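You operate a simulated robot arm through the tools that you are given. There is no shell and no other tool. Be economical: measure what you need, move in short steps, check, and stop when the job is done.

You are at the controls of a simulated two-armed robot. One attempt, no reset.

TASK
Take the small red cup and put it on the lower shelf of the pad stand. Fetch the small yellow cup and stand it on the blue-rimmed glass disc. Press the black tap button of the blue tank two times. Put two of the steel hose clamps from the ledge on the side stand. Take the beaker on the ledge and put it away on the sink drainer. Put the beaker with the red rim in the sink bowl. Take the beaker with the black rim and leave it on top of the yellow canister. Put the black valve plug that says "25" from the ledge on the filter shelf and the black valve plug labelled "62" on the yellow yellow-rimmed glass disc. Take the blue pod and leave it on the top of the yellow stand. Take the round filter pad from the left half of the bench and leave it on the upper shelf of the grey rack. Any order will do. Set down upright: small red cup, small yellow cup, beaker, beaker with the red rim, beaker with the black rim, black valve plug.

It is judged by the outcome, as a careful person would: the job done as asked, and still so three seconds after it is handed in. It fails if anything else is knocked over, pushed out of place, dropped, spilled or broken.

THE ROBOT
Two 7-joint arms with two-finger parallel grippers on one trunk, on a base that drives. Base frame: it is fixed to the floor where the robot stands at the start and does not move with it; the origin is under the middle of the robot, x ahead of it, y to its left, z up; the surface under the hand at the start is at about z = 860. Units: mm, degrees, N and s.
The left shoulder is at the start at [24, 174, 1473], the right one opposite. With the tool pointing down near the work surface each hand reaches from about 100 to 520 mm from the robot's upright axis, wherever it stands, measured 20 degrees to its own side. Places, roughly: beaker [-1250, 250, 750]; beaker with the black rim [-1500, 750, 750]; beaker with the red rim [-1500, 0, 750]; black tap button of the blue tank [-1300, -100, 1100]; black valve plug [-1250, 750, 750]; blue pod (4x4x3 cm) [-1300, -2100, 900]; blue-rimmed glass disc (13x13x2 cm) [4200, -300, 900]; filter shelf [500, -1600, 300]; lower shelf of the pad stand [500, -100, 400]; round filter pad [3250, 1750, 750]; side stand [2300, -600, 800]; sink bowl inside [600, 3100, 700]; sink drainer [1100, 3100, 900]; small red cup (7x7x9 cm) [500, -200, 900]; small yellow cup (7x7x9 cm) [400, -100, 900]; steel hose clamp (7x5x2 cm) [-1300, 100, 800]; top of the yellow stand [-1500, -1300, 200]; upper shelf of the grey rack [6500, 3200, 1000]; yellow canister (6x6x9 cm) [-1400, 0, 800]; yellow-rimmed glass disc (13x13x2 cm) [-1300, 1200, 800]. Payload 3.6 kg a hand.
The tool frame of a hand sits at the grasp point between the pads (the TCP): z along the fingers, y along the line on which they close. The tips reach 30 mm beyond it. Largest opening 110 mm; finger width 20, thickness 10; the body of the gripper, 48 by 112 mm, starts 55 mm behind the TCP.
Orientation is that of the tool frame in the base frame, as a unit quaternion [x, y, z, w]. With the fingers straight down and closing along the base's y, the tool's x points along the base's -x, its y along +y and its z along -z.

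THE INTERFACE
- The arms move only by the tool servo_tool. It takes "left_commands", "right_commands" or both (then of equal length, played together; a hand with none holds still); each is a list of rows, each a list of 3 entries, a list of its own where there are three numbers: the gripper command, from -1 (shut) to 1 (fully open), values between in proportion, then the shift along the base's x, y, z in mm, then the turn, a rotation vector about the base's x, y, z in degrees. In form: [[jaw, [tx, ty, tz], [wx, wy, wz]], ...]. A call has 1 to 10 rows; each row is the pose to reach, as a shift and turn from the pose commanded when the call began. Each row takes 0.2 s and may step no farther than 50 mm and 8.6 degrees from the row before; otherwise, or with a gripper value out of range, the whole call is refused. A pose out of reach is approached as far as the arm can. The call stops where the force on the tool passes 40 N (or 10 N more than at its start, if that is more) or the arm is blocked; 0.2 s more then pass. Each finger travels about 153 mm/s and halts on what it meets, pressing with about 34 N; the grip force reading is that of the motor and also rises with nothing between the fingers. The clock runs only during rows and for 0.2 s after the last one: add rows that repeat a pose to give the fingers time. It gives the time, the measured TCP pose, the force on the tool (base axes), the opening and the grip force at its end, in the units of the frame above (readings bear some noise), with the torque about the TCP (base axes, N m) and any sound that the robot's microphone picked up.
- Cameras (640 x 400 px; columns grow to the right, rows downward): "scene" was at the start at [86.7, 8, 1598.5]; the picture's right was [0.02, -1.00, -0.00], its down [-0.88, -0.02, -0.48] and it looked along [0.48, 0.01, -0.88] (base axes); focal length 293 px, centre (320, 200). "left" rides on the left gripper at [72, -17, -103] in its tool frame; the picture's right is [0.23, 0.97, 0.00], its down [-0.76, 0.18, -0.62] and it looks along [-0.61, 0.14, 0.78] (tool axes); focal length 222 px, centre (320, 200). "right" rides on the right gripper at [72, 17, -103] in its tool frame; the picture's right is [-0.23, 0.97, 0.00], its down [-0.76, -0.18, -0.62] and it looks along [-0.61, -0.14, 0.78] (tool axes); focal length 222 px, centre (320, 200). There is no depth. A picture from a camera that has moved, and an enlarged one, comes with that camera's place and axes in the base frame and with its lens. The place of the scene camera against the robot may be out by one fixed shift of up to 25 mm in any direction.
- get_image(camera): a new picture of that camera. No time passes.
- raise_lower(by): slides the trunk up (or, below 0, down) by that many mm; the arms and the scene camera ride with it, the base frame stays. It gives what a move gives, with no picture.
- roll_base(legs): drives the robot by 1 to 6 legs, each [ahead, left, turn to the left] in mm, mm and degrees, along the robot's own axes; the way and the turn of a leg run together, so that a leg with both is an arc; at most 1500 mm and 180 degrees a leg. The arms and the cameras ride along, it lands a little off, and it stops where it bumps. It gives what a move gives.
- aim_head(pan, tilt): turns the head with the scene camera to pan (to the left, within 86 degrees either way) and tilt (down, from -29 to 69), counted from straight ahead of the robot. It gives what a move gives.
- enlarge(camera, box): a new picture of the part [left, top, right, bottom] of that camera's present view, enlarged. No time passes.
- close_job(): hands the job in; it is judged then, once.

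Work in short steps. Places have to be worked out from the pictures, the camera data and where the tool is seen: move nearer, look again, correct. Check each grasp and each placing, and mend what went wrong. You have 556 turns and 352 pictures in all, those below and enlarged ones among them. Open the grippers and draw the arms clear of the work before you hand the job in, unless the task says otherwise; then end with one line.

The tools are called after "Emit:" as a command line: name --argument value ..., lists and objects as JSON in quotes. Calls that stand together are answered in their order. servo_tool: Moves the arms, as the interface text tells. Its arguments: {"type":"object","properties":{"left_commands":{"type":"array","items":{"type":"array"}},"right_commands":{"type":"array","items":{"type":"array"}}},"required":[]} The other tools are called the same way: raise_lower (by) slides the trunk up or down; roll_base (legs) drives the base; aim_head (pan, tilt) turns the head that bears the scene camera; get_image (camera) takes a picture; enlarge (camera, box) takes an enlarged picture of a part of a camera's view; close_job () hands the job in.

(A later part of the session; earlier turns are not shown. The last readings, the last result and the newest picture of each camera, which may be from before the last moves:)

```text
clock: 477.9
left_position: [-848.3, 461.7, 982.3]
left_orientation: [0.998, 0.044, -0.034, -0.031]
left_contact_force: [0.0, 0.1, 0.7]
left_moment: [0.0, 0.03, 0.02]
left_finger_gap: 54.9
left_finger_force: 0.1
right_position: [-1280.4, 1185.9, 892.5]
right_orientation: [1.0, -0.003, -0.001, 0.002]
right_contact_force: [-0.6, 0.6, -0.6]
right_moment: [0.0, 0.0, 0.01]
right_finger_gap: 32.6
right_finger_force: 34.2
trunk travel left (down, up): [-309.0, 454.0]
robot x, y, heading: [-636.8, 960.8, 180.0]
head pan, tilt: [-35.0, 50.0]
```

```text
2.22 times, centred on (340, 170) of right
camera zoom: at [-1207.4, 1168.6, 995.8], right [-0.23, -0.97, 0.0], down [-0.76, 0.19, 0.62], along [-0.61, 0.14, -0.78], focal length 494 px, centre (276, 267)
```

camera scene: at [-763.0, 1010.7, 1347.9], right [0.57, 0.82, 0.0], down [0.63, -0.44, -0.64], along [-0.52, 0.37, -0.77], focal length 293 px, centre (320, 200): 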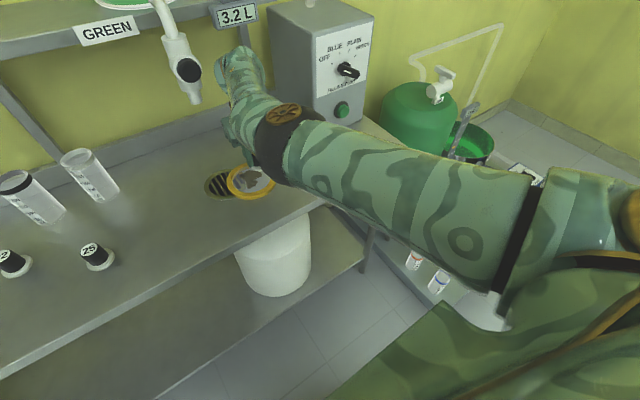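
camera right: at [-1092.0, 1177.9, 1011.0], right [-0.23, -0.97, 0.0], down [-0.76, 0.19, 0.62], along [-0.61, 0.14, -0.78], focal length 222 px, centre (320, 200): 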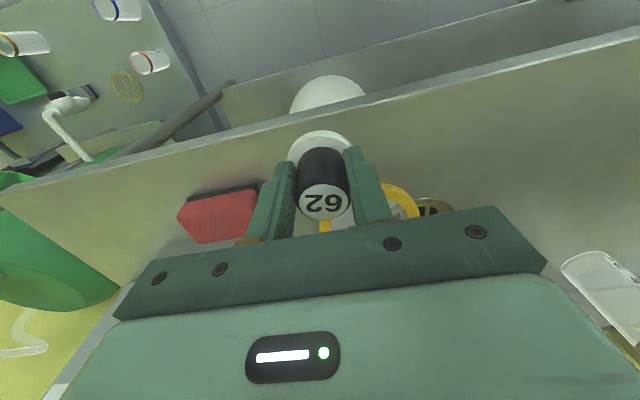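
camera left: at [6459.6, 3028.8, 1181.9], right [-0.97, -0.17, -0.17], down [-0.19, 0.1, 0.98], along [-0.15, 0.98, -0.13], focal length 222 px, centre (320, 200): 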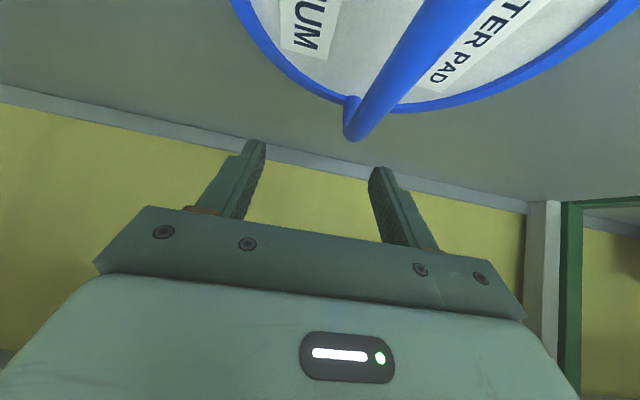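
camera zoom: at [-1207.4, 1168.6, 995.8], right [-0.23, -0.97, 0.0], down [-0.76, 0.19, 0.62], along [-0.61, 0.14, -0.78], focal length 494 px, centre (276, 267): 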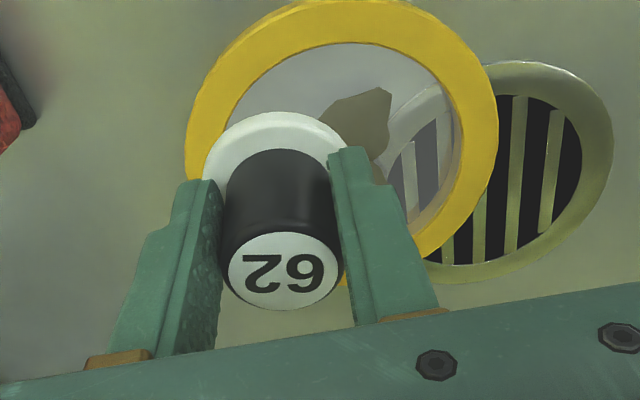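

The stem will land ~26 mm from the disc centre, inside the rim. Lowering to contact.

Emit:
raise_lower --by -12

Emit:
raise_lower --by -5

Emit:
raise_lower --by -4

```text
clock: 478.5
left_position: [-846.1, 462.4, 969.0]
left_orientation: [0.998, 0.042, -0.033, -0.032]
left_contact_force: [-0.7, 0.6, 0.2]
left_moment: [0.03, 0.01, -0.01]
left_finger_gap: 54.8
left_finger_force: 0.0
right_position: [-1279.8, 1186.7, 880.9]
right_orientation: [1.0, -0.003, -0.001, 0.001]
right_contact_force: [-0.3, 0.3, -0.5]
right_moment: [0.03, 0.02, -0.01]
right_finger_gap: 32.5
right_finger_force: 34.1
trunk travel left (down, up): [-297.0, 466.0]
robot x, y, heading: [-637.9, 961.5, 179.9]
head pan, tilt: [-35.0, 50.0]
```

```text
clock: 479.0
left_position: [-846.8, 463.9, 964.1]
left_orientation: [0.998, 0.042, -0.033, -0.032]
left_contact_force: [0.1, -1.0, 0.4]
left_moment: [0.03, 0.01, 0.01]
left_finger_gap: 54.9
left_finger_force: 0.1
right_position: [-1279.7, 1185.8, 876.7]
right_orientation: [1.0, -0.003, 0.0, 0.001]
right_contact_force: [0.3, -0.6, 0.2]
right_moment: [-0.02, 0.0, 0.0]
right_finger_gap: 32.4
right_finger_force: 33.6
trunk travel left (down, up): [-292.0, 471.0]
robot x, y, heading: [-637.1, 960.6, 179.9]
head pan, tilt: [-35.0, 50.0]
```

```text
clock: 479.6
left_position: [-846.9, 462.4, 961.3]
left_orientation: [0.998, 0.043, -0.033, -0.031]
left_contact_force: [-0.1, 1.0, 0.4]
left_moment: [0.03, 0.04, 0.02]
left_finger_gap: 55.0
left_finger_force: 0.1
right_position: [-1281.3, 1186.2, 871.1]
right_orientation: [1.0, -0.003, 0.0, 0.003]
right_contact_force: [0.3, -0.8, -0.8]
right_moment: [-0.01, 0.02, -0.01]
right_finger_gap: 32.7
right_finger_force: 34.0
trunk travel left (down, up): [-288.0, 475.0]
robot x, y, heading: [-634.3, 960.7, 180.2]
head pan, tilt: [-35.0, 50.0]
```

Emit:
raise_lower --by -4

Emit:
raise_lower --by -3

Emit:
get_image --camera "right"

```text
clock: 480.1
left_position: [-847.0, 462.0, 956.7]
left_orientation: [0.998, 0.043, -0.032, -0.031]
left_contact_force: [0.0, -1.0, 0.5]
left_moment: [-0.05, -0.05, 0.01]
left_finger_gap: 54.9
left_finger_force: 0.1
right_position: [-1280.1, 1185.4, 869.6]
right_orientation: [1.0, -0.003, -0.002, 0.001]
right_contact_force: [-1.5, -0.1, 14.2]
right_moment: [0.01, 0.24, 0.0]
right_finger_gap: 32.7
right_finger_force: 33.4
trunk travel left (down, up): [-284.0, 479.0]
robot x, y, heading: [-636.2, 958.5, 180.0]
head pan, tilt: [-35.0, 50.0]
```

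```text
clock: 480.6
left_position: [-846.1, 462.6, 953.7]
left_orientation: [0.998, 0.043, -0.033, -0.032]
left_contact_force: [-0.8, -0.6, -0.4]
left_moment: [0.02, -0.01, 0.0]
left_finger_gap: 55.0
left_finger_force: 0.1
right_position: [-1280.7, 1185.1, 868.2]
right_orientation: [1.0, -0.003, -0.003, 0.0]
right_contact_force: [-5.1, 1.7, 28.3]
right_moment: [0.1, 0.44, -0.01]
right_finger_gap: 33.1
right_finger_force: 34.0
trunk travel left (down, up): [-281.0, 482.0]
robot x, y, heading: [-634.8, 962.4, 180.1]
head pan, tilt: [-35.0, 50.0]
```

```text
159 pictures are left
camera right: at [-1206.5, 1168.6, 970.4], right [-0.23, -0.97, 0.0], down [-0.76, 0.18, 0.63], along [-0.61, 0.15, -0.78], focal length 222 px, centre (320, 200)
```

right: 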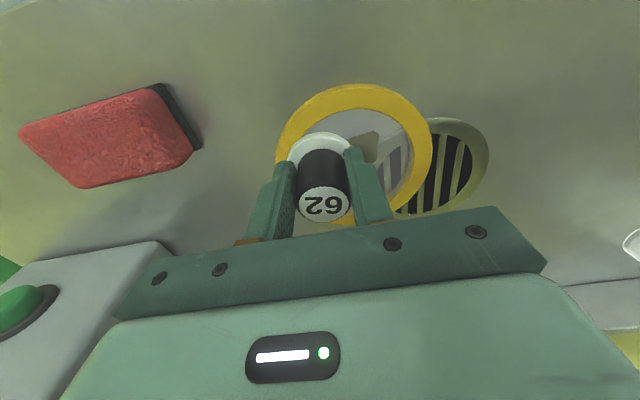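

Contact at the stem, nearly flat. I relieve 2 mm and open gently.

Emit:
raise_lower --by 2

Emit:
servo_tool --right_commands '[[-0.35, [0, 0, 0], [0, 0, 0]], [-0.25, [0, 0, 0], [0, 0, 0]], [-0.1, [0, 0, 0], [0, 0, 0]], [0.0, [0, 0, 0], [0, 0, 0]], [0.0, [0, 0, 0], [0, 0, 0]]]'

Emit:
raise_lower --by 60

Emit:
get_image --camera "right"

```text
clock: 481.1
left_position: [-846.4, 461.0, 956.5]
left_orientation: [0.998, 0.044, -0.034, -0.031]
left_contact_force: [-0.2, 0.2, 0.0]
left_moment: [-0.02, 0.02, 0.02]
left_finger_gap: 54.8
left_finger_force: 0.1
right_position: [-1279.2, 1186.0, 867.2]
right_orientation: [1.0, -0.003, -0.002, 0.001]
right_contact_force: [-4.3, 2.0, 21.7]
right_moment: [0.11, 0.45, -0.05]
right_finger_gap: 32.5
right_finger_force: 33.9
trunk travel left (down, up): [-283.0, 480.0]
robot x, y, heading: [-633.9, 956.5, 179.8]
head pan, tilt: [-35.0, 50.0]
```

```text
clock: 482.3
left_position: [-847.4, 462.6, 955.5]
left_orientation: [0.998, 0.044, -0.032, -0.031]
left_contact_force: [0.5, -0.4, 0.6]
left_moment: [-0.02, 0.0, 0.02]
left_finger_gap: 55.0
left_finger_force: 0.1
right_position: [-1281.2, 1186.1, 865.3]
right_orientation: [1.0, -0.003, -0.001, 0.002]
right_contact_force: [0.2, 0.2, 0.3]
right_moment: [0.02, 0.02, 0.03]
right_finger_gap: 55.1
right_finger_force: 0.0
trunk travel left (down, up): [-283.0, 480.0]
robot x, y, heading: [-638.5, 963.8, 179.9]
head pan, tilt: [-35.0, 50.0]
```

```text
clock: 483.3
left_position: [-847.7, 462.1, 1015.3]
left_orientation: [0.998, 0.043, -0.032, -0.032]
left_contact_force: [-0.5, -0.6, -0.3]
left_moment: [0.01, 0.01, 0.0]
left_finger_gap: 55.1
left_finger_force: 0.0
right_position: [-1281.0, 1186.7, 926.2]
right_orientation: [1.0, -0.003, 0.0, 0.002]
right_contact_force: [0.0, 1.1, 0.3]
right_moment: [0.0, 0.0, -0.04]
right_finger_gap: 54.8
right_finger_force: 0.1
trunk travel left (down, up): [-343.0, 420.0]
robot x, y, heading: [-636.5, 959.1, 179.9]
head pan, tilt: [-35.0, 50.0]
```

```text
158 pictures are left
camera right: at [-1208.2, 1168.4, 1028.7], right [-0.23, -0.97, 0.0], down [-0.76, 0.18, 0.62], along [-0.61, 0.14, -0.78], focal length 222 px, centre (320, 200)
```

right: 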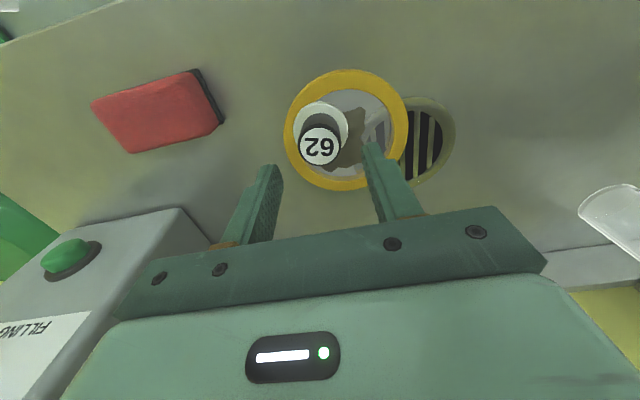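

Plug 62 stands on the yellow-rimmed disc. Next plug 25: back off, strafe left well clear of the tap, and look.

Emit:
roll_base --legs '[[-150, 0, 0], [0, 386, 0], [120, 0, 0]]'

Emit:
get_image --camera "right"

```text
clock: 487.6
left_position: [-819.9, 73.6, 1014.0]
left_orientation: [0.998, 0.043, -0.031, -0.031]
left_contact_force: [-0.2, 0.4, 0.4]
left_moment: [0.0, -0.02, 0.0]
left_finger_gap: 55.1
left_finger_force: 0.0
right_position: [-1252.2, 797.3, 923.9]
right_orientation: [1.0, -0.004, 0.0, 0.001]
right_contact_force: [-0.8, 0.2, -0.5]
right_moment: [-0.03, 0.01, -0.03]
right_finger_gap: 54.9
right_finger_force: 0.0
trunk travel left (down, up): [-343.0, 420.0]
robot x, y, heading: [-607.0, 574.9, 179.6]
head pan, tilt: [-35.0, 50.0]
```

```text
157 pictures are left
camera right: at [-1179.9, 779.9, 1028.6], right [-0.23, -0.97, 0.0], down [-0.76, 0.18, 0.62], along [-0.61, 0.14, -0.78], focal length 222 px, centre (320, 200)
```

right: 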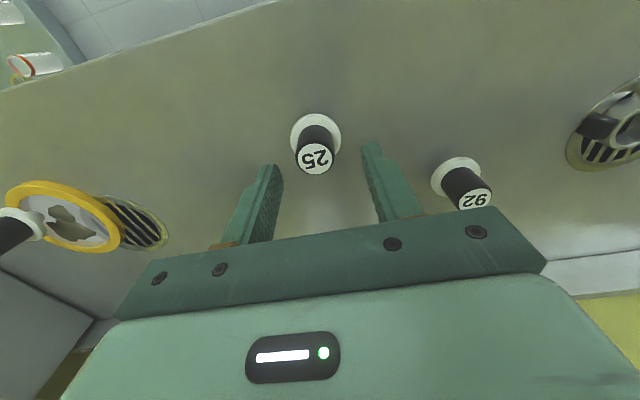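

Using plug 62's grasp as the reference, plug 25's axis is ~(-1258,805). I correct by (6,-8) and lower to the check height.

Emit:
roll_base --legs '[[6, -8, 0]]'

Emit:
raise_lower --by -56

Emit:
get_image --camera "right"

```text
clock: 488.3
left_position: [-824.7, 82.0, 1014.5]
left_orientation: [0.998, 0.044, -0.031, -0.031]
left_contact_force: [0.2, 0.1, -0.2]
left_moment: [0.0, -0.02, -0.03]
left_finger_gap: 55.1
left_finger_force: 0.1
right_position: [-1257.7, 804.9, 926.4]
right_orientation: [1.0, -0.003, 0.0, 0.002]
right_contact_force: [-0.5, -0.4, 0.6]
right_moment: [-0.01, -0.03, 0.01]
right_finger_gap: 55.0
right_finger_force: 0.0
trunk travel left (down, up): [-343.0, 420.0]
robot x, y, heading: [-612.3, 578.8, 180.0]
head pan, tilt: [-35.0, 50.0]
```

```text
clock: 489.3
left_position: [-824.5, 81.4, 960.3]
left_orientation: [0.998, 0.043, -0.033, -0.031]
left_contact_force: [0.2, 0.4, 0.5]
left_moment: [0.0, -0.01, 0.02]
left_finger_gap: 54.9
left_finger_force: 0.1
right_position: [-1256.4, 805.1, 871.8]
right_orientation: [1.0, -0.004, -0.002, 0.001]
right_contact_force: [0.1, 0.2, 0.4]
right_moment: [0.0, 0.04, -0.01]
right_finger_gap: 54.8
right_finger_force: 0.1
trunk travel left (down, up): [-287.0, 476.0]
robot x, y, heading: [-614.4, 579.4, 180.1]
head pan, tilt: [-35.0, 50.0]
```

```text
156 pictures are left
camera right: at [-1184.4, 787.9, 974.2], right [-0.23, -0.97, 0.0], down [-0.76, 0.18, 0.62], along [-0.61, 0.14, -0.78], focal length 222 px, centre (320, 200)
```

right: 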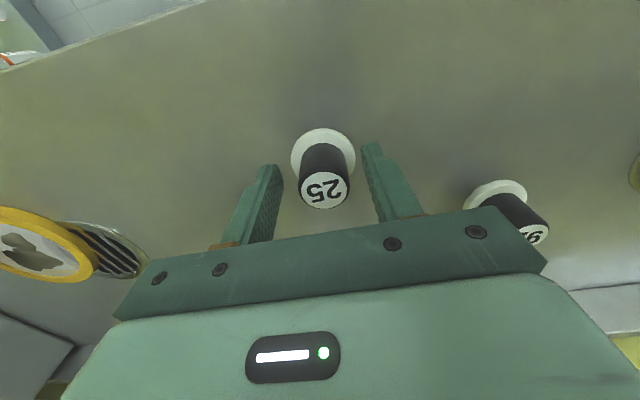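

Matches the reference. I lower 14 mm and close.

Emit:
raise_lower --by -14

Emit:
servo_tool --right_commands '[[-0.2, [0, 0, 0], [0, 0, 0]], [-0.35, [0, 0, 0], [0, 0, 0]], [-0.5, [0, 0, 0], [0, 0, 0]], [-1, [0, 0, 0], [0, 0, 0]], [-1, [0, 0, 0], [0, 0, 0]]]'

Emit:
raise_lower --by 60

Emit:
get_image --camera "right"

```text
clock: 489.9
left_position: [-822.2, 80.5, 945.5]
left_orientation: [0.998, 0.043, -0.032, -0.031]
left_contact_force: [0.0, 0.8, 0.5]
left_moment: [0.01, -0.03, 0.04]
left_finger_gap: 55.0
left_finger_force: 0.3
right_position: [-1256.4, 804.9, 856.6]
right_orientation: [1.0, -0.003, 0.0, 0.002]
right_contact_force: [-0.1, -0.8, 0.4]
right_moment: [-0.03, -0.05, 0.01]
right_finger_gap: 55.0
right_finger_force: 0.0
trunk travel left (down, up): [-273.0, 490.0]
robot x, y, heading: [-614.8, 579.7, 179.8]
head pan, tilt: [-35.0, 50.0]
```

```text
clock: 491.1
left_position: [-824.8, 81.7, 944.6]
left_orientation: [0.998, 0.043, -0.032, -0.031]
left_contact_force: [0.2, -0.3, 0.3]
left_moment: [-0.05, 0.0, -0.03]
left_finger_gap: 54.9
left_finger_force: 0.1
right_position: [-1258.0, 803.9, 855.8]
right_orientation: [1.0, -0.004, -0.001, 0.001]
right_contact_force: [0.0, -0.2, 0.6]
right_moment: [-0.02, -0.04, -0.01]
right_finger_gap: 32.3
right_finger_force: 34.1
trunk travel left (down, up): [-273.0, 490.0]
robot x, y, heading: [-609.0, 575.9, 179.9]
head pan, tilt: [-35.0, 50.0]
```

```text
clock: 492.1
left_position: [-825.4, 80.7, 1006.1]
left_orientation: [0.998, 0.042, -0.032, -0.031]
left_contact_force: [0.2, -0.1, -0.2]
left_moment: [-0.02, 0.02, -0.04]
left_finger_gap: 55.2
left_finger_force: 0.0
right_position: [-1258.4, 804.0, 916.8]
right_orientation: [1.0, -0.004, 0.0, 0.001]
right_contact_force: [-0.8, 0.1, -1.0]
right_moment: [0.01, -0.02, 0.0]
right_finger_gap: 32.3
right_finger_force: 33.7
trunk travel left (down, up): [-333.0, 430.0]
robot x, y, heading: [-615.7, 579.3, 179.8]
head pan, tilt: [-35.0, 50.0]
```

```text
155 pictures are left
camera right: at [-1185.1, 787.5, 1018.6], right [-0.23, -0.97, 0.0], down [-0.76, 0.18, 0.62], along [-0.61, 0.14, -0.78], focal length 222 px, centre (320, 200)
```

right: 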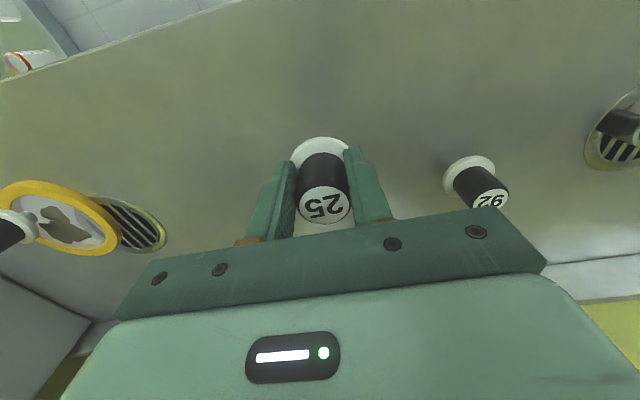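

Plug 25 held. I drive toward the filter shelf area at (500,-1600) and look.

Emit:
roll_base --legs '[[-170, 0, 0], [0, 1400, 0], [0, 300, 0]]'

Emit:
roll_base --legs '[[0, 0, 170]]'

Emit:
aim_head --pan -30 --tilt 25

Emit:
get_image --camera "scene"

```text
clock: 501.8
left_position: [-664.9, -1629.1, 1004.7]
left_orientation: [0.998, 0.04, -0.031, -0.032]
left_contact_force: [0.6, 0.6, 0.4]
left_moment: [0.03, 0.02, -0.01]
left_finger_gap: 54.9
left_finger_force: 0.1
right_position: [-1094.3, -901.9, 915.6]
right_orientation: [1.0, -0.006, -0.001, 0.001]
right_contact_force: [-0.2, 0.5, -1.3]
right_moment: [0.02, -0.03, -0.01]
right_finger_gap: 32.2
right_finger_force: 33.9
trunk travel left (down, up): [-333.0, 430.0]
robot x, y, heading: [-448.7, -1131.7, 179.8]
head pan, tilt: [-35.0, 50.0]
```

```text
clock: 509.3
left_position: [-172.9, -668.0, 1005.6]
left_orientation: [0.025, 0.999, -0.032, 0.03]
left_contact_force: [-0.7, -0.5, -0.4]
left_moment: [-0.07, 0.01, 0.0]
left_finger_gap: 54.9
left_finger_force: 0.0
right_position: [157.9, -1441.8, 916.9]
right_orientation: [0.072, 0.997, 0.001, 0.001]
right_contact_force: [0.1, -0.2, -0.2]
right_moment: [-0.03, 0.03, 0.01]
right_finger_gap: 32.4
right_finger_force: 34.4
trunk travel left (down, up): [-333.0, 430.0]
robot x, y, heading: [-449.6, -1128.4, -7.9]
head pan, tilt: [-35.0, 50.0]
```

```text
clock: 510.2
left_position: [-173.9, -667.7, 1005.0]
left_orientation: [0.025, 0.999, -0.032, 0.03]
left_contact_force: [0.4, 0.3, 0.1]
left_moment: [-0.02, 0.01, -0.02]
left_finger_gap: 55.1
left_finger_force: 0.0
right_position: [159.4, -1442.0, 915.6]
right_orientation: [0.07, 0.998, 0.001, 0.0]
right_contact_force: [0.4, 0.1, -0.7]
right_moment: [0.0, 0.04, -0.01]
right_finger_gap: 31.9
right_finger_force: 34.0
trunk travel left (down, up): [-333.0, 430.0]
robot x, y, heading: [-447.7, -1133.6, -8.0]
head pan, tilt: [-30.0, 25.0]
```

```text
154 pictures are left
camera scene: at [-305.4, -1189.8, 1394.7], right [-0.61, -0.79, 0.0], down [-0.33, 0.26, -0.91], along [0.71, -0.56, -0.42], focal length 293 px, centre (320, 200)
```

scene: 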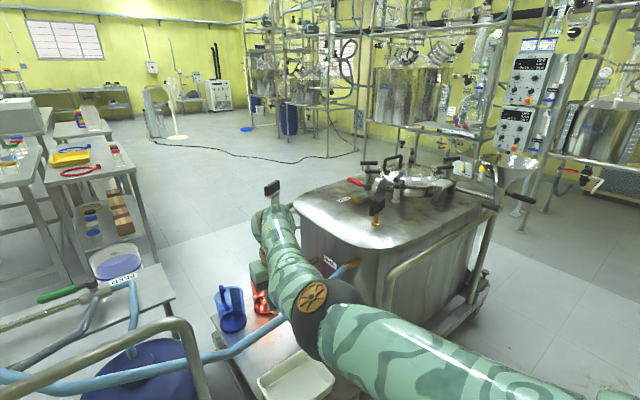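

The low shelf beside the steel tank must be the filter shelf. I zoom in.

Emit:
aim_head --pan -25 --tilt 50

Emit:
get_image --camera "scene"

Emit:
get_image --camera "right"

```text
clock: 511.1
left_position: [-173.8, -666.2, 1005.8]
left_orientation: [0.025, 0.999, -0.033, 0.029]
left_contact_force: [0.5, 0.8, -0.4]
left_moment: [-0.01, -0.01, -0.01]
left_finger_gap: 55.0
left_finger_force: 0.1
right_position: [157.5, -1441.6, 914.8]
right_orientation: [0.071, 0.997, 0.001, 0.001]
right_contact_force: [-0.3, -0.3, -0.9]
right_moment: [-0.02, 0.01, -0.03]
right_finger_gap: 32.0
right_finger_force: 33.9
trunk travel left (down, up): [-333.0, 430.0]
robot x, y, heading: [-449.9, -1132.9, -7.9]
head pan, tilt: [-25.0, 50.0]
```

```text
153 pictures are left
camera scene: at [-313.4, -1175.1, 1357.4], right [-0.54, -0.84, 0.0], down [-0.64, 0.42, -0.64], along [0.54, -0.35, -0.77], focal length 293 px, centre (320, 200)
```

scene: 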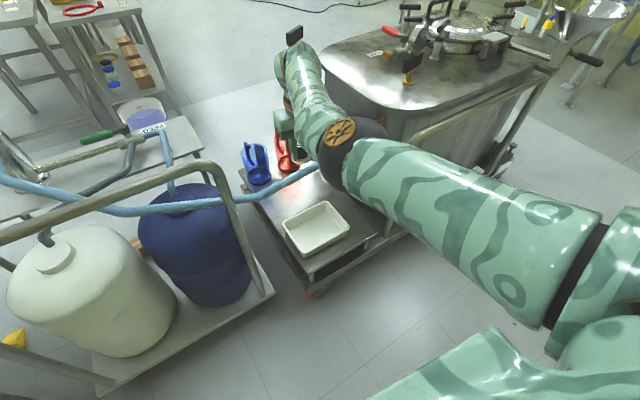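

```text
152 pictures are left
camera right: at [88.5, -1415.4, 1019.4], right [0.36, 0.93, 0.0], down [0.73, -0.29, 0.62], along [0.58, -0.22, -0.78], focal length 222 px, centre (320, 200)
```

right: 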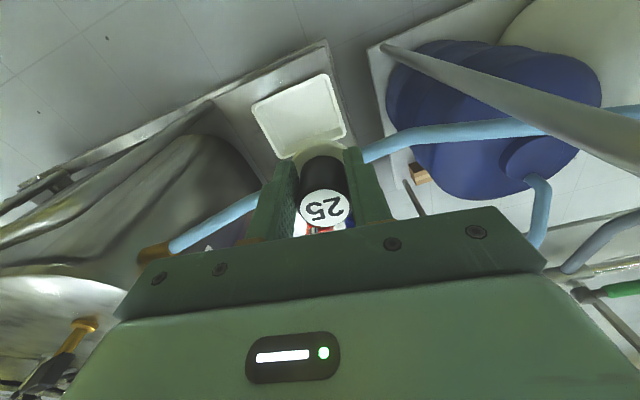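

Emit:
enlarge --camera "scene" --box '[210, 120, 430, 310]'

Emit:
enlarge --camera "right" --box '[140, 30, 420, 240]'

```text
2.11 times, centred on (320, 215) of scene
camera zoom: at [-313.4, -1175.1, 1357.4], right [-0.54, -0.84, 0.0], down [-0.64, 0.42, -0.64], along [0.54, -0.35, -0.77], focal length 618 px, centre (320, 168)
```

zoom: 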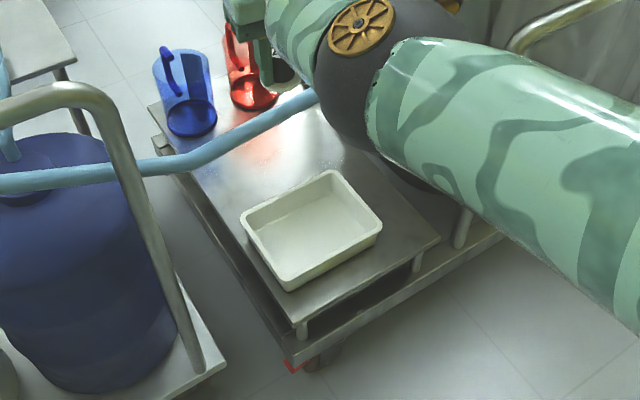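

```text
1.90 times, centred on (280, 135) of right
camera zoom: at [88.5, -1415.4, 1019.4], right [0.36, 0.93, 0.0], down [0.73, -0.29, 0.62], along [0.58, -0.22, -0.78], focal length 423 px, centre (396, 324)
```

zoom: 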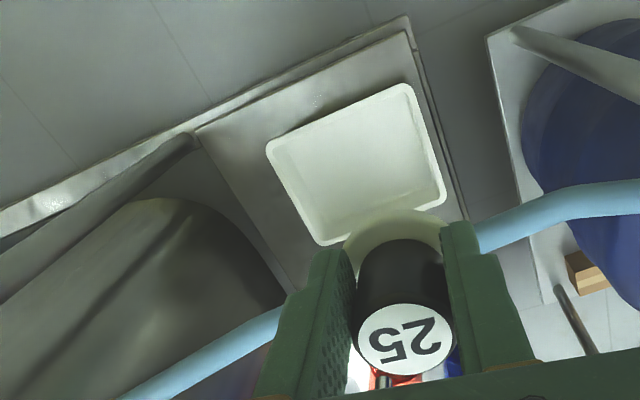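

The filter shelf is the low steel bench; a hose passes over x≈310 at z≈680, the tank side is at y≈-1752 and the tray covers y -1430…-1655. I'll aim for the strip right of the tray near the front. First retract the arm (reverse of its extension) and straighten heading.

Emit:
roll_base --legs '[[0, 0, 8]]'

Emit:
servo_tool --right_commands '[[-1, [-25, 0, -5], [0, 0, 0]], [-1, [-50, -10, -10], [0, 0, 0]], [-1, [-75, -25, -15], [0, 0, 0]], [-1, [-100, -40, -20], [0, 0, 0]], [-1, [-125, -55, -20], [0, 0, 0]], [-1, [-150, -70, -20], [0, 0, 0]], [-1, [-175, -80, -20], [0, 0, 0]], [-1, [-200, -90, -20], [0, 0, 0]], [-1, [-220, -95, -20], [0, 0, 0]], [-1, [-220, -95, -20], [0, 0, 0]]]'

Emit:
get_image --camera "scene"

```text
clock: 512.1
left_position: [-240.7, -632.0, 1005.9]
left_orientation: [-0.046, 0.998, -0.03, 0.032]
left_contact_force: [0.8, 0.3, 0.1]
left_moment: [-0.03, -0.01, -0.03]
left_finger_gap: 55.1
left_finger_force: 0.1
right_position: [194.6, -1354.1, 915.3]
right_orientation: [0.001, 1.0, 0.001, 0.0]
right_contact_force: [0.5, 0.4, 0.2]
right_moment: [-0.01, 0.03, 0.0]
right_finger_gap: 32.0
right_finger_force: 34.3
trunk travel left (down, up): [-333.0, 430.0]
robot x, y, heading: [-448.4, -1131.0, 0.3]
head pan, tilt: [-25.0, 50.0]
```

```text
clock: 514.3
left_position: [-240.5, -632.5, 1005.0]
left_orientation: [-0.046, 0.998, -0.031, 0.032]
left_contact_force: [-0.2, 0.6, -0.2]
left_moment: [0.01, -0.01, -0.02]
left_finger_gap: 55.2
left_finger_force: 0.1
right_position: [-15.3, -1463.3, 911.6]
right_orientation: [0.011, 1.0, -0.007, 0.019]
right_contact_force: [-0.8, 0.5, 0.0]
right_moment: [-0.02, -0.01, 0.0]
right_finger_gap: 32.0
right_finger_force: 34.0
trunk travel left (down, up): [-333.0, 430.0]
robot x, y, heading: [-447.4, -1132.8, 0.4]
head pan, tilt: [-25.0, 50.0]
```

```text
149 pictures are left
camera scene: at [-307.6, -1156.3, 1357.3], right [-0.42, -0.91, 0.0], down [-0.7, 0.32, -0.64], along [0.58, -0.27, -0.77], focal length 293 px, centre (320, 200)
```

scene: 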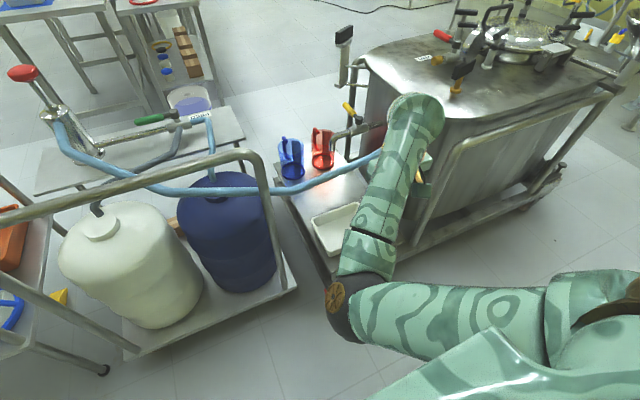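

The elbow fell inboard again; I run the same recovery (side, low-back, forward) with the trunk raised.

Emit:
raise_lower --by 254

Emit:
servo_tool --right_commands '[[-1, [-20, -32, -10], [0, 0, -5]], [-1, [-40, -64, -18], [0, 0, -10]], [-1, [-60, -96, -26], [0, 0, -15]], [-1, [-80, -128, -34], [0, 0, -20]], [-1, [-100, -160, -42], [0, 0, -25]], [-1, [-120, -192, -50], [0, 0, -30]], [-1, [-140, -224, -58], [0, 0, -34]], [-1, [-152, -244, -64], [0, 0, -36]]]'

Emit:
servo_tool --right_commands '[[-1, [-40, 0, -20], [0, 0, 0]], [-1, [-80, 0, -40], [0, 0, 0]], [-1, [-120, 0, -60], [0, 0, 0]], [-1, [-160, 0, -80], [0, 0, 5]], [-1, [-180, 0, -110], [0, 0, 10]], [-1, [-180, 0, -150], [0, 0, 10]], [-1, [-180, 0, -190], [0, 0, 10]], [-1, [-180, 0, -230], [0, 0, 10]]]'

Emit:
servo_tool --right_commands '[[-1, [30, 30, 10], [0, 0, 5]], [-1, [60, 60, 20], [0, 0, 10]], [-1, [90, 90, 30], [0, 0, 15]], [-1, [120, 120, 50], [0, 0, 20]], [-1, [150, 150, 70], [0, 0, 25]], [-1, [180, 180, 90], [0, 0, 26]], [-1, [210, 210, 110], [0, 0, 26]], [-1, [230, 240, 130], [0, 0, 26]], [-1, [230, 240, 130], [0, 0, 26]]]'

Emit:
get_image --camera "scene"

```text
clock: 516.9
left_position: [-241.6, -633.0, 1260.0]
left_orientation: [-0.045, 0.998, -0.031, 0.031]
left_contact_force: [-0.1, 0.6, -0.8]
left_moment: [0.02, -0.01, 0.01]
left_finger_gap: 55.0
left_finger_force: 0.2
right_position: [-25.5, -1457.8, 1151.7]
right_orientation: [0.005, 1.0, -0.007, 0.0]
right_contact_force: [0.0, -0.9, -0.7]
right_moment: [0.02, 0.02, 0.0]
right_finger_gap: 31.5
right_finger_force: 33.9
trunk travel left (down, up): [-587.0, 176.0]
robot x, y, heading: [-450.2, -1131.9, 0.2]
head pan, tilt: [-25.0, 50.0]
```

```text
clock: 518.7
left_position: [-242.2, -634.4, 1260.4]
left_orientation: [-0.045, 0.998, -0.031, 0.033]
left_contact_force: [0.5, 0.6, -0.5]
left_moment: [0.01, 0.01, -0.01]
left_finger_gap: 55.2
left_finger_force: 0.1
right_position: [-176.4, -1693.4, 1086.3]
right_orientation: [0.311, 0.95, 0.001, 0.001]
right_contact_force: [0.6, 0.2, 0.0]
right_moment: [0.0, -0.01, 0.01]
right_finger_gap: 31.8
right_finger_force: 34.2
trunk travel left (down, up): [-587.0, 176.0]
robot x, y, heading: [-449.5, -1130.2, 0.2]
head pan, tilt: [-25.0, 50.0]
```

```text
clock: 520.5
left_position: [-240.9, -633.6, 1260.5]
left_orientation: [-0.046, 0.998, -0.03, 0.032]
left_contact_force: [0.1, -0.2, 0.0]
left_moment: [0.02, -0.03, 0.01]
left_finger_gap: 55.2
left_finger_force: 0.0
right_position: [-354.8, -1692.7, 855.5]
right_orientation: [0.226, 0.974, 0.001, 0.001]
right_contact_force: [0.4, 0.4, -0.7]
right_moment: [0.02, -0.01, 0.03]
right_finger_gap: 31.7
right_finger_force: 34.2
trunk travel left (down, up): [-587.0, 176.0]
robot x, y, heading: [-450.4, -1133.6, 0.2]
head pan, tilt: [-25.0, 50.0]
```

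```text
clock: 522.5
left_position: [-240.5, -634.0, 1258.9]
left_orientation: [-0.046, 0.998, -0.031, 0.032]
left_contact_force: [-0.2, -0.5, 1.0]
left_moment: [0.02, -0.03, -0.03]
left_finger_gap: 55.2
left_finger_force: 0.1
right_position: [-125.5, -1454.0, 986.1]
right_orientation: [0.001, 1.0, 0.002, 0.0]
right_contact_force: [-0.1, 0.0, -1.3]
right_moment: [0.02, 0.0, 0.04]
right_finger_gap: 31.5
right_finger_force: 34.2
trunk travel left (down, up): [-587.0, 176.0]
robot x, y, heading: [-451.9, -1131.1, 0.5]
head pan, tilt: [-25.0, 50.0]
```

```text
148 pictures are left
camera scene: at [-359.1, -1157.1, 1613.2], right [-0.42, -0.91, 0.0], down [-0.7, 0.32, -0.64], along [0.58, -0.27, -0.77], focal length 293 px, centre (320, 200)
```

scene: 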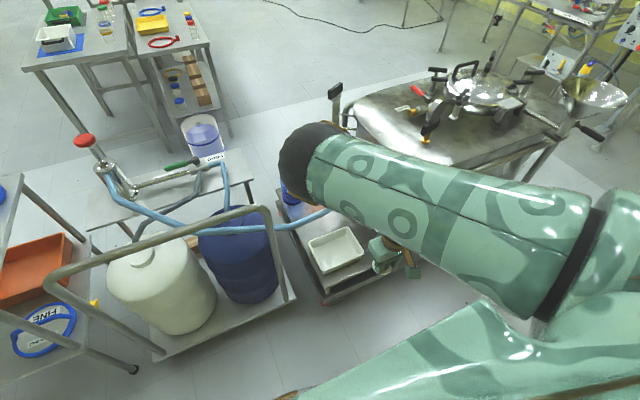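

Elbow-up again. I drive toward the shelf front, lower the trunk and look with the wrist camera.

Emit:
roll_base --legs '[[0, -236, 0], [200, 0, 0]]'

Emit:
raise_lower --by -400

Emit:
get_image --camera "right"

Emit:
get_image --camera "scene"

```text
clock: 525.5
left_position: [-41.0, -868.2, 1259.5]
left_orientation: [-0.045, 0.998, -0.031, 0.032]
left_contact_force: [0.0, -0.4, -0.6]
left_moment: [-0.02, 0.01, 0.0]
left_finger_gap: 55.0
left_finger_force: 0.1
right_position: [74.5, -1688.2, 986.8]
right_orientation: [0.001, 1.0, 0.002, 0.001]
right_contact_force: [-0.4, 0.4, 0.5]
right_moment: [-0.03, 0.01, -0.01]
right_finger_gap: 31.7
right_finger_force: 33.7
trunk travel left (down, up): [-587.0, 176.0]
robot x, y, heading: [-248.2, -1368.5, 0.1]
head pan, tilt: [-25.0, 50.0]
```

```text
clock: 529.3
left_position: [-40.7, -866.9, 860.4]
left_orientation: [-0.045, 0.998, -0.031, 0.032]
left_contact_force: [0.4, 0.0, 0.4]
left_moment: [0.01, -0.01, -0.01]
left_finger_gap: 54.7
left_finger_force: 0.0
right_position: [73.6, -1688.5, 586.3]
right_orientation: [0.001, 1.0, 0.001, 0.001]
right_contact_force: [-0.3, 0.5, -0.5]
right_moment: [-0.05, -0.01, 0.02]
right_finger_gap: 31.4
right_finger_force: 33.8
trunk travel left (down, up): [-187.0, 576.0]
robot x, y, heading: [-245.1, -1366.0, 0.4]
head pan, tilt: [-25.0, 50.0]
```

```text
147 pictures are left
camera right: at [1.3, -1672.0, 690.0], right [0.23, 0.97, 0.0], down [0.76, -0.18, 0.62], along [0.61, -0.14, -0.78], focal length 222 px, centre (320, 200)
```

right: 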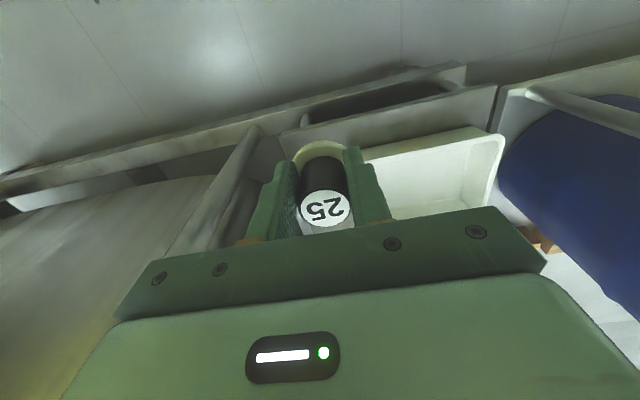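

```text
146 pictures are left
camera scene: at [-38.8, -1390.9, 1207.0], right [-0.42, -0.91, 0.0], down [-0.7, 0.32, -0.64], along [0.58, -0.27, -0.77], focal length 293 px, centre (320, 200)
```

scene: 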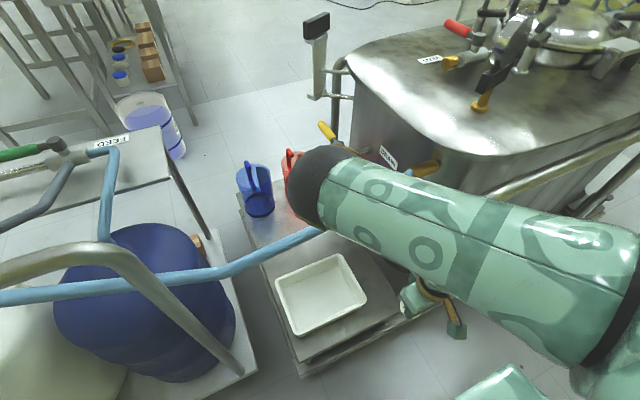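

The elbow would foul the hose if I go straight in. Approaching with heading ~45° keeps the elbow clear. I back off, strafe, rotate and come in diagonally.

Emit:
roll_base --legs '[[-250, 0, 0], [0, -340, 0], [0, 0, 45]]'

Emit:
roll_base --legs '[[90, -90, 0]]'

Emit:
get_image --camera "right"

Emit:
aim_head --pan -50 --tilt 50

Emit:
get_image --camera "scene"

```text
clock: 535.0
left_position: [-701.8, -1206.2, 859.7]
left_orientation: [-0.423, 0.905, -0.016, 0.041]
left_contact_force: [0.3, -0.2, 0.1]
left_moment: [-0.01, -0.02, 0.01]
left_finger_gap: 55.2
left_finger_force: 0.1
right_position: [-41.6, -1708.8, 586.7]
right_orientation: [-0.381, 0.924, 0.001, 0.0]
right_contact_force: [0.0, 0.0, -0.4]
right_moment: [-0.01, -0.06, 0.02]
right_finger_gap: 31.5
right_finger_force: 33.4
trunk travel left (down, up): [-187.0, 576.0]
robot x, y, heading: [-497.2, -1704.5, 44.9]
head pan, tilt: [-25.0, 50.0]
```

```text
clock: 536.2
left_position: [-573.1, -1205.9, 860.0]
left_orientation: [-0.424, 0.905, -0.016, 0.041]
left_contact_force: [0.0, 0.4, 0.2]
left_moment: [-0.01, 0.02, 0.0]
left_finger_gap: 55.0
left_finger_force: 0.0
right_position: [87.0, -1707.0, 584.0]
right_orientation: [-0.382, 0.924, 0.002, 0.0]
right_contact_force: [0.2, -0.6, -0.8]
right_moment: [-0.01, -0.01, 0.01]
right_finger_gap: 31.5
right_finger_force: 34.2
trunk travel left (down, up): [-187.0, 576.0]
robot x, y, heading: [-373.1, -1711.5, 45.4]
head pan, tilt: [-25.0, 50.0]
```

```text
145 pictures are left
camera right: at [23.5, -1746.9, 689.3], right [-0.52, 0.85, 0.0], down [0.67, 0.41, 0.62], along [0.53, 0.33, -0.78], focal length 222 px, centre (320, 200)
```

right: 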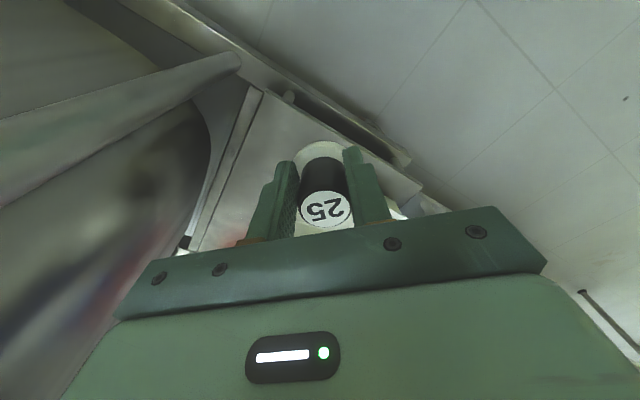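

```text
clock: 537.1
left_position: [-573.6, -1206.9, 858.9]
left_orientation: [-0.423, 0.905, -0.016, 0.042]
left_contact_force: [0.0, 0.5, 0.4]
left_moment: [0.01, 0.02, 0.02]
left_finger_gap: 55.2
left_finger_force: 0.1
right_position: [86.9, -1706.9, 587.2]
right_orientation: [-0.381, 0.924, 0.001, 0.0]
right_contact_force: [-0.4, -0.1, -1.0]
right_moment: [0.01, -0.03, 0.03]
right_finger_gap: 31.3
right_finger_force: 34.4
trunk travel left (down, up): [-187.0, 576.0]
robot x, y, heading: [-372.4, -1704.3, 45.2]
head pan, tilt: [-50.0, 50.0]
```

```text
144 pictures are left
camera scene: at [-192.5, -1611.9, 1206.9], right [-0.09, -1.0, 0.0], down [-0.76, 0.07, -0.64], along [0.64, -0.06, -0.77], focal length 293 px, centre (320, 200)
```

scene: 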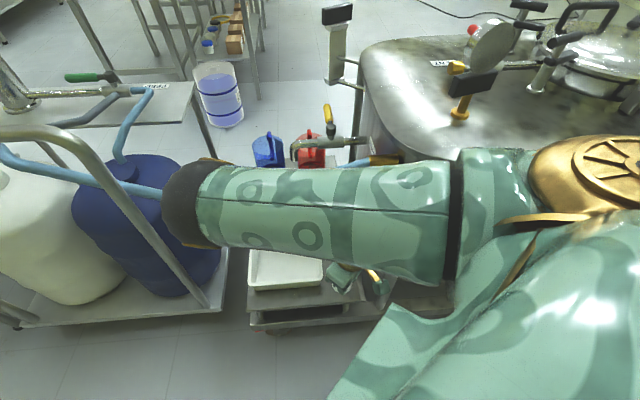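

Clear so far. I move in to (190,-1705) and lower the trunk in stages.

Emit:
roll_base --legs '[[74, -72, 0]]'

Emit:
raise_lower --by -130

Emit:
get_image --camera "right"

Emit:
get_image --camera "scene"

```text
clock: 538.3
left_position: [-468.8, -1205.4, 860.0]
left_orientation: [-0.422, 0.906, -0.017, 0.041]
left_contact_force: [-0.4, -0.2, 0.2]
left_moment: [0.01, 0.03, 0.01]
left_finger_gap: 54.9
left_finger_force: 0.1
right_position: [191.5, -1707.2, 586.7]
right_orientation: [-0.38, 0.925, 0.001, 0.0]
right_contact_force: [0.1, -0.3, -0.3]
right_moment: [0.01, 0.02, 0.02]
right_finger_gap: 31.3
right_finger_force: 34.1
trunk travel left (down, up): [-187.0, 576.0]
robot x, y, heading: [-268.5, -1705.7, 45.1]
head pan, tilt: [-50.0, 50.0]
```

```text
clock: 539.9
left_position: [-469.6, -1204.8, 729.5]
left_orientation: [-0.422, 0.905, -0.016, 0.042]
left_contact_force: [-0.3, 0.2, 0.0]
left_moment: [0.03, -0.03, -0.02]
left_finger_gap: 55.1
left_finger_force: 0.0
right_position: [189.4, -1706.4, 457.4]
right_orientation: [-0.38, 0.925, 0.001, 0.0]
right_contact_force: [0.2, -0.1, -0.4]
right_moment: [-0.03, -0.01, 0.0]
right_finger_gap: 31.3
right_finger_force: 33.9
trunk travel left (down, up): [-57.0, 706.0]
robot x, y, heading: [-264.8, -1709.0, 45.1]
head pan, tilt: [-50.0, 50.0]
```

```text
143 pictures are left
camera right: at [126.1, -1746.5, 560.0], right [-0.52, 0.85, 0.0], down [0.67, 0.41, 0.62], along [0.53, 0.33, -0.78], focal length 222 px, centre (320, 200)
```

right: 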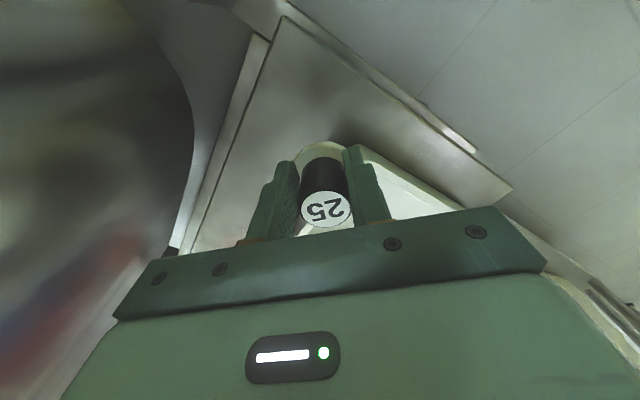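

```text
142 pictures are left
camera scene: at [-33.6, -1555.9, 1068.2], right [-0.09, -1.0, 0.0], down [-0.76, 0.07, -0.64], along [0.64, -0.06, -0.77], focal length 293 px, centre (320, 200)
```

scene: 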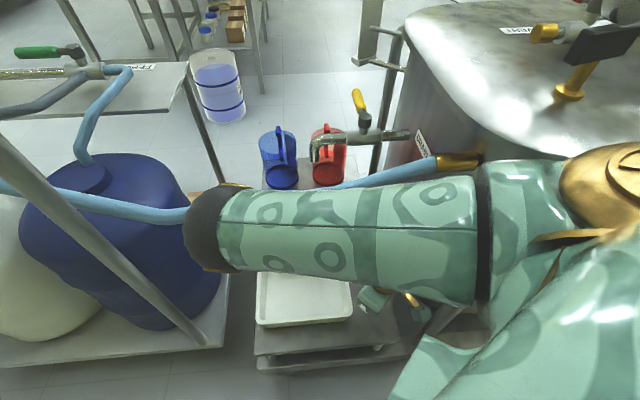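

Landing spot is bare shelf. I lower the trunk 50 mm, then continue down with the arm in small steps.

Emit:
raise_lower --by -50

Emit:
get_image --camera "right"

Emit:
servo_tool --right_commands '[[-1, [0, 0, -4], [0, 0, 0]], [-1, [0, 0, -8], [0, 0, 0]], [-1, [0, 0, -12], [0, 0, 0]], [-1, [0, 0, -16], [0, 0, 0]], [-1, [0, 0, -20], [0, 0, 0]], [-1, [0, 0, -20], [0, 0, 0]]]'

```text
clock: 540.8
left_position: [-471.1, -1205.0, 679.0]
left_orientation: [-0.422, 0.905, -0.016, 0.042]
left_contact_force: [-1.3, 0.4, 1.0]
left_moment: [-0.01, 0.02, -0.02]
left_finger_gap: 54.9
left_finger_force: 0.1
right_position: [190.4, -1708.2, 407.6]
right_orientation: [-0.381, 0.925, 0.0, 0.001]
right_contact_force: [0.2, -0.5, -0.1]
right_moment: [0.01, -0.03, 0.02]
right_finger_gap: 31.5
right_finger_force: 33.9
trunk travel left (down, up): [-7.0, 756.0]
robot x, y, heading: [-268.7, -1703.8, 44.9]
head pan, tilt: [-50.0, 50.0]
```

```text
141 pictures are left
camera right: at [126.2, -1746.6, 510.0], right [-0.52, 0.85, 0.0], down [0.67, 0.41, 0.62], along [0.53, 0.33, -0.78], focal length 222 px, centre (320, 200)
```

right: 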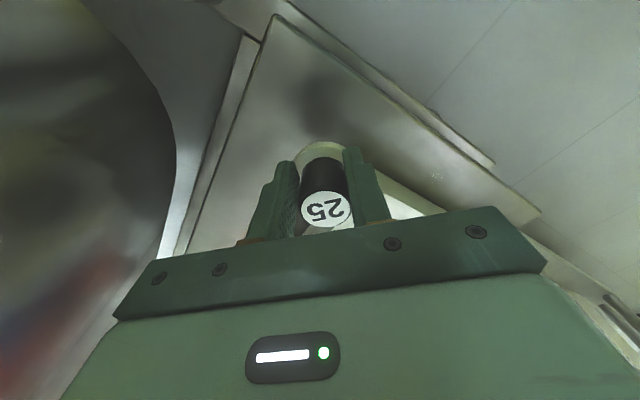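

```text
clock: 542.2
left_position: [-470.5, -1205.2, 678.8]
left_orientation: [-0.422, 0.905, -0.016, 0.042]
left_contact_force: [-0.1, -1.1, -1.1]
left_moment: [-0.03, 0.0, 0.04]
left_finger_gap: 54.9
left_finger_force: 0.0
right_position: [189.3, -1708.1, 386.2]
right_orientation: [-0.381, 0.925, 0.001, 0.0]
right_contact_force: [0.6, 1.0, 0.1]
right_moment: [0.02, 0.01, 0.03]
right_finger_gap: 31.3
right_finger_force: 33.3
trunk travel left (down, up): [-7.0, 756.0]
robot x, y, heading: [-269.3, -1702.8, 45.3]
head pan, tilt: [-50.0, 50.0]
```

Emit:
servo_tool --right_commands '[[-1, [0, 0, -3], [0, 0, 0]], [-1, [0, 0, -6], [0, 0, 0]], [-1, [0, 0, -9], [0, 0, 0]], [-1, [0, 0, -12], [0, 0, 0]], [-1, [0, 0, -15], [0, 0, 0]], [-1, [0, 0, -18], [0, 0, 0]], [-1, [0, 0, -21], [0, 0, 0]]]'

Emit:
get_image --camera "right"

```text
clock: 543.8
left_position: [-471.3, -1205.8, 680.5]
left_orientation: [-0.422, 0.906, -0.017, 0.042]
left_contact_force: [0.0, 0.4, 0.7]
left_moment: [0.02, 0.02, -0.02]
left_finger_gap: 54.9
left_finger_force: 0.0
right_position: [190.2, -1707.6, 366.5]
right_orientation: [-0.38, 0.925, -0.001, 0.001]
right_contact_force: [-3.1, 1.9, 26.0]
right_moment: [0.35, -0.11, 0.05]
right_finger_gap: 31.4
right_finger_force: 34.4
trunk travel left (down, up): [-7.0, 756.0]
robot x, y, heading: [-267.9, -1709.3, 44.9]
head pan, tilt: [-50.0, 50.0]
```

```text
140 pictures are left
camera right: at [126.1, -1746.6, 470.3], right [-0.52, 0.85, 0.0], down [0.67, 0.41, 0.63], along [0.53, 0.33, -0.78], focal length 222 px, centre (320, 200)
```

right: 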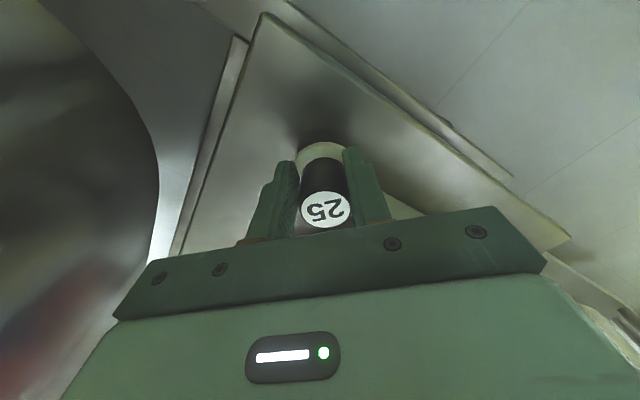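

Contact at shelf z≈310. I relieve slightly and open.

Emit:
servo_tool --right_commands '[[-1, [0, 0, 2], [0, 0, 0]], [-0.35, [0, 0, 2], [0, 0, 0]], [-0.25, [0, 0, 2], [0, 0, 0]], [-0.1, [0, 0, 2], [0, 0, 0]], [0.0, [0, 0, 2], [0, 0, 0]], [0.0, [0, 0, 2], [0, 0, 0]]]'

Emit:
raise_lower --by 110

Emit:
get_image --camera "right"

```text
clock: 545.2
left_position: [-470.5, -1204.4, 679.8]
left_orientation: [-0.422, 0.906, -0.016, 0.041]
left_contact_force: [-0.1, 0.3, -0.3]
left_moment: [0.02, -0.04, 0.0]
left_finger_gap: 54.9
left_finger_force: 0.0
right_position: [190.1, -1707.1, 367.7]
right_orientation: [-0.38, 0.925, 0.001, -0.001]
right_contact_force: [1.4, -0.3, -0.1]
right_moment: [-0.01, -0.03, -0.02]
right_finger_gap: 55.0
right_finger_force: 0.1
trunk travel left (down, up): [-7.0, 756.0]
robot x, y, heading: [-265.4, -1708.4, 44.8]
head pan, tilt: [-50.0, 50.0]
```

```text
clock: 546.6
left_position: [-470.7, -1205.9, 788.8]
left_orientation: [-0.422, 0.906, -0.016, 0.042]
left_contact_force: [-0.3, 0.1, 0.2]
left_moment: [-0.02, 0.02, 0.04]
left_finger_gap: 55.0
left_finger_force: 0.0
right_position: [189.2, -1706.9, 476.8]
right_orientation: [-0.381, 0.925, 0.001, -0.001]
right_contact_force: [1.3, 0.7, -0.4]
right_moment: [0.02, -0.01, 0.02]
right_finger_gap: 55.0
right_finger_force: 0.1
trunk travel left (down, up): [-117.0, 646.0]
robot x, y, heading: [-266.1, -1708.7, 45.0]
head pan, tilt: [-50.0, 50.0]
```

```text
139 pictures are left
camera right: at [126.2, -1746.4, 580.4], right [-0.52, 0.85, 0.0], down [0.67, 0.41, 0.62], along [0.53, 0.33, -0.78], focal length 222 px, centre (320, 200)
```

right: 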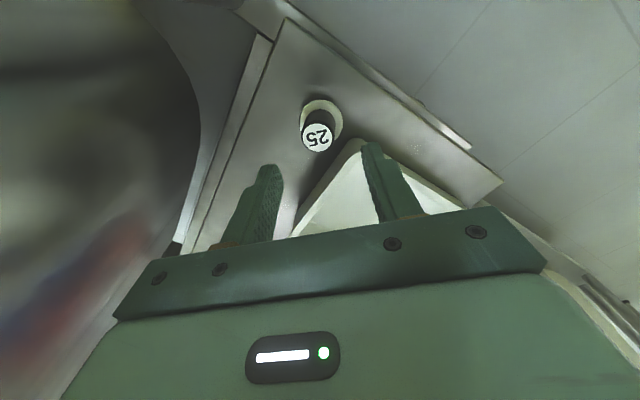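

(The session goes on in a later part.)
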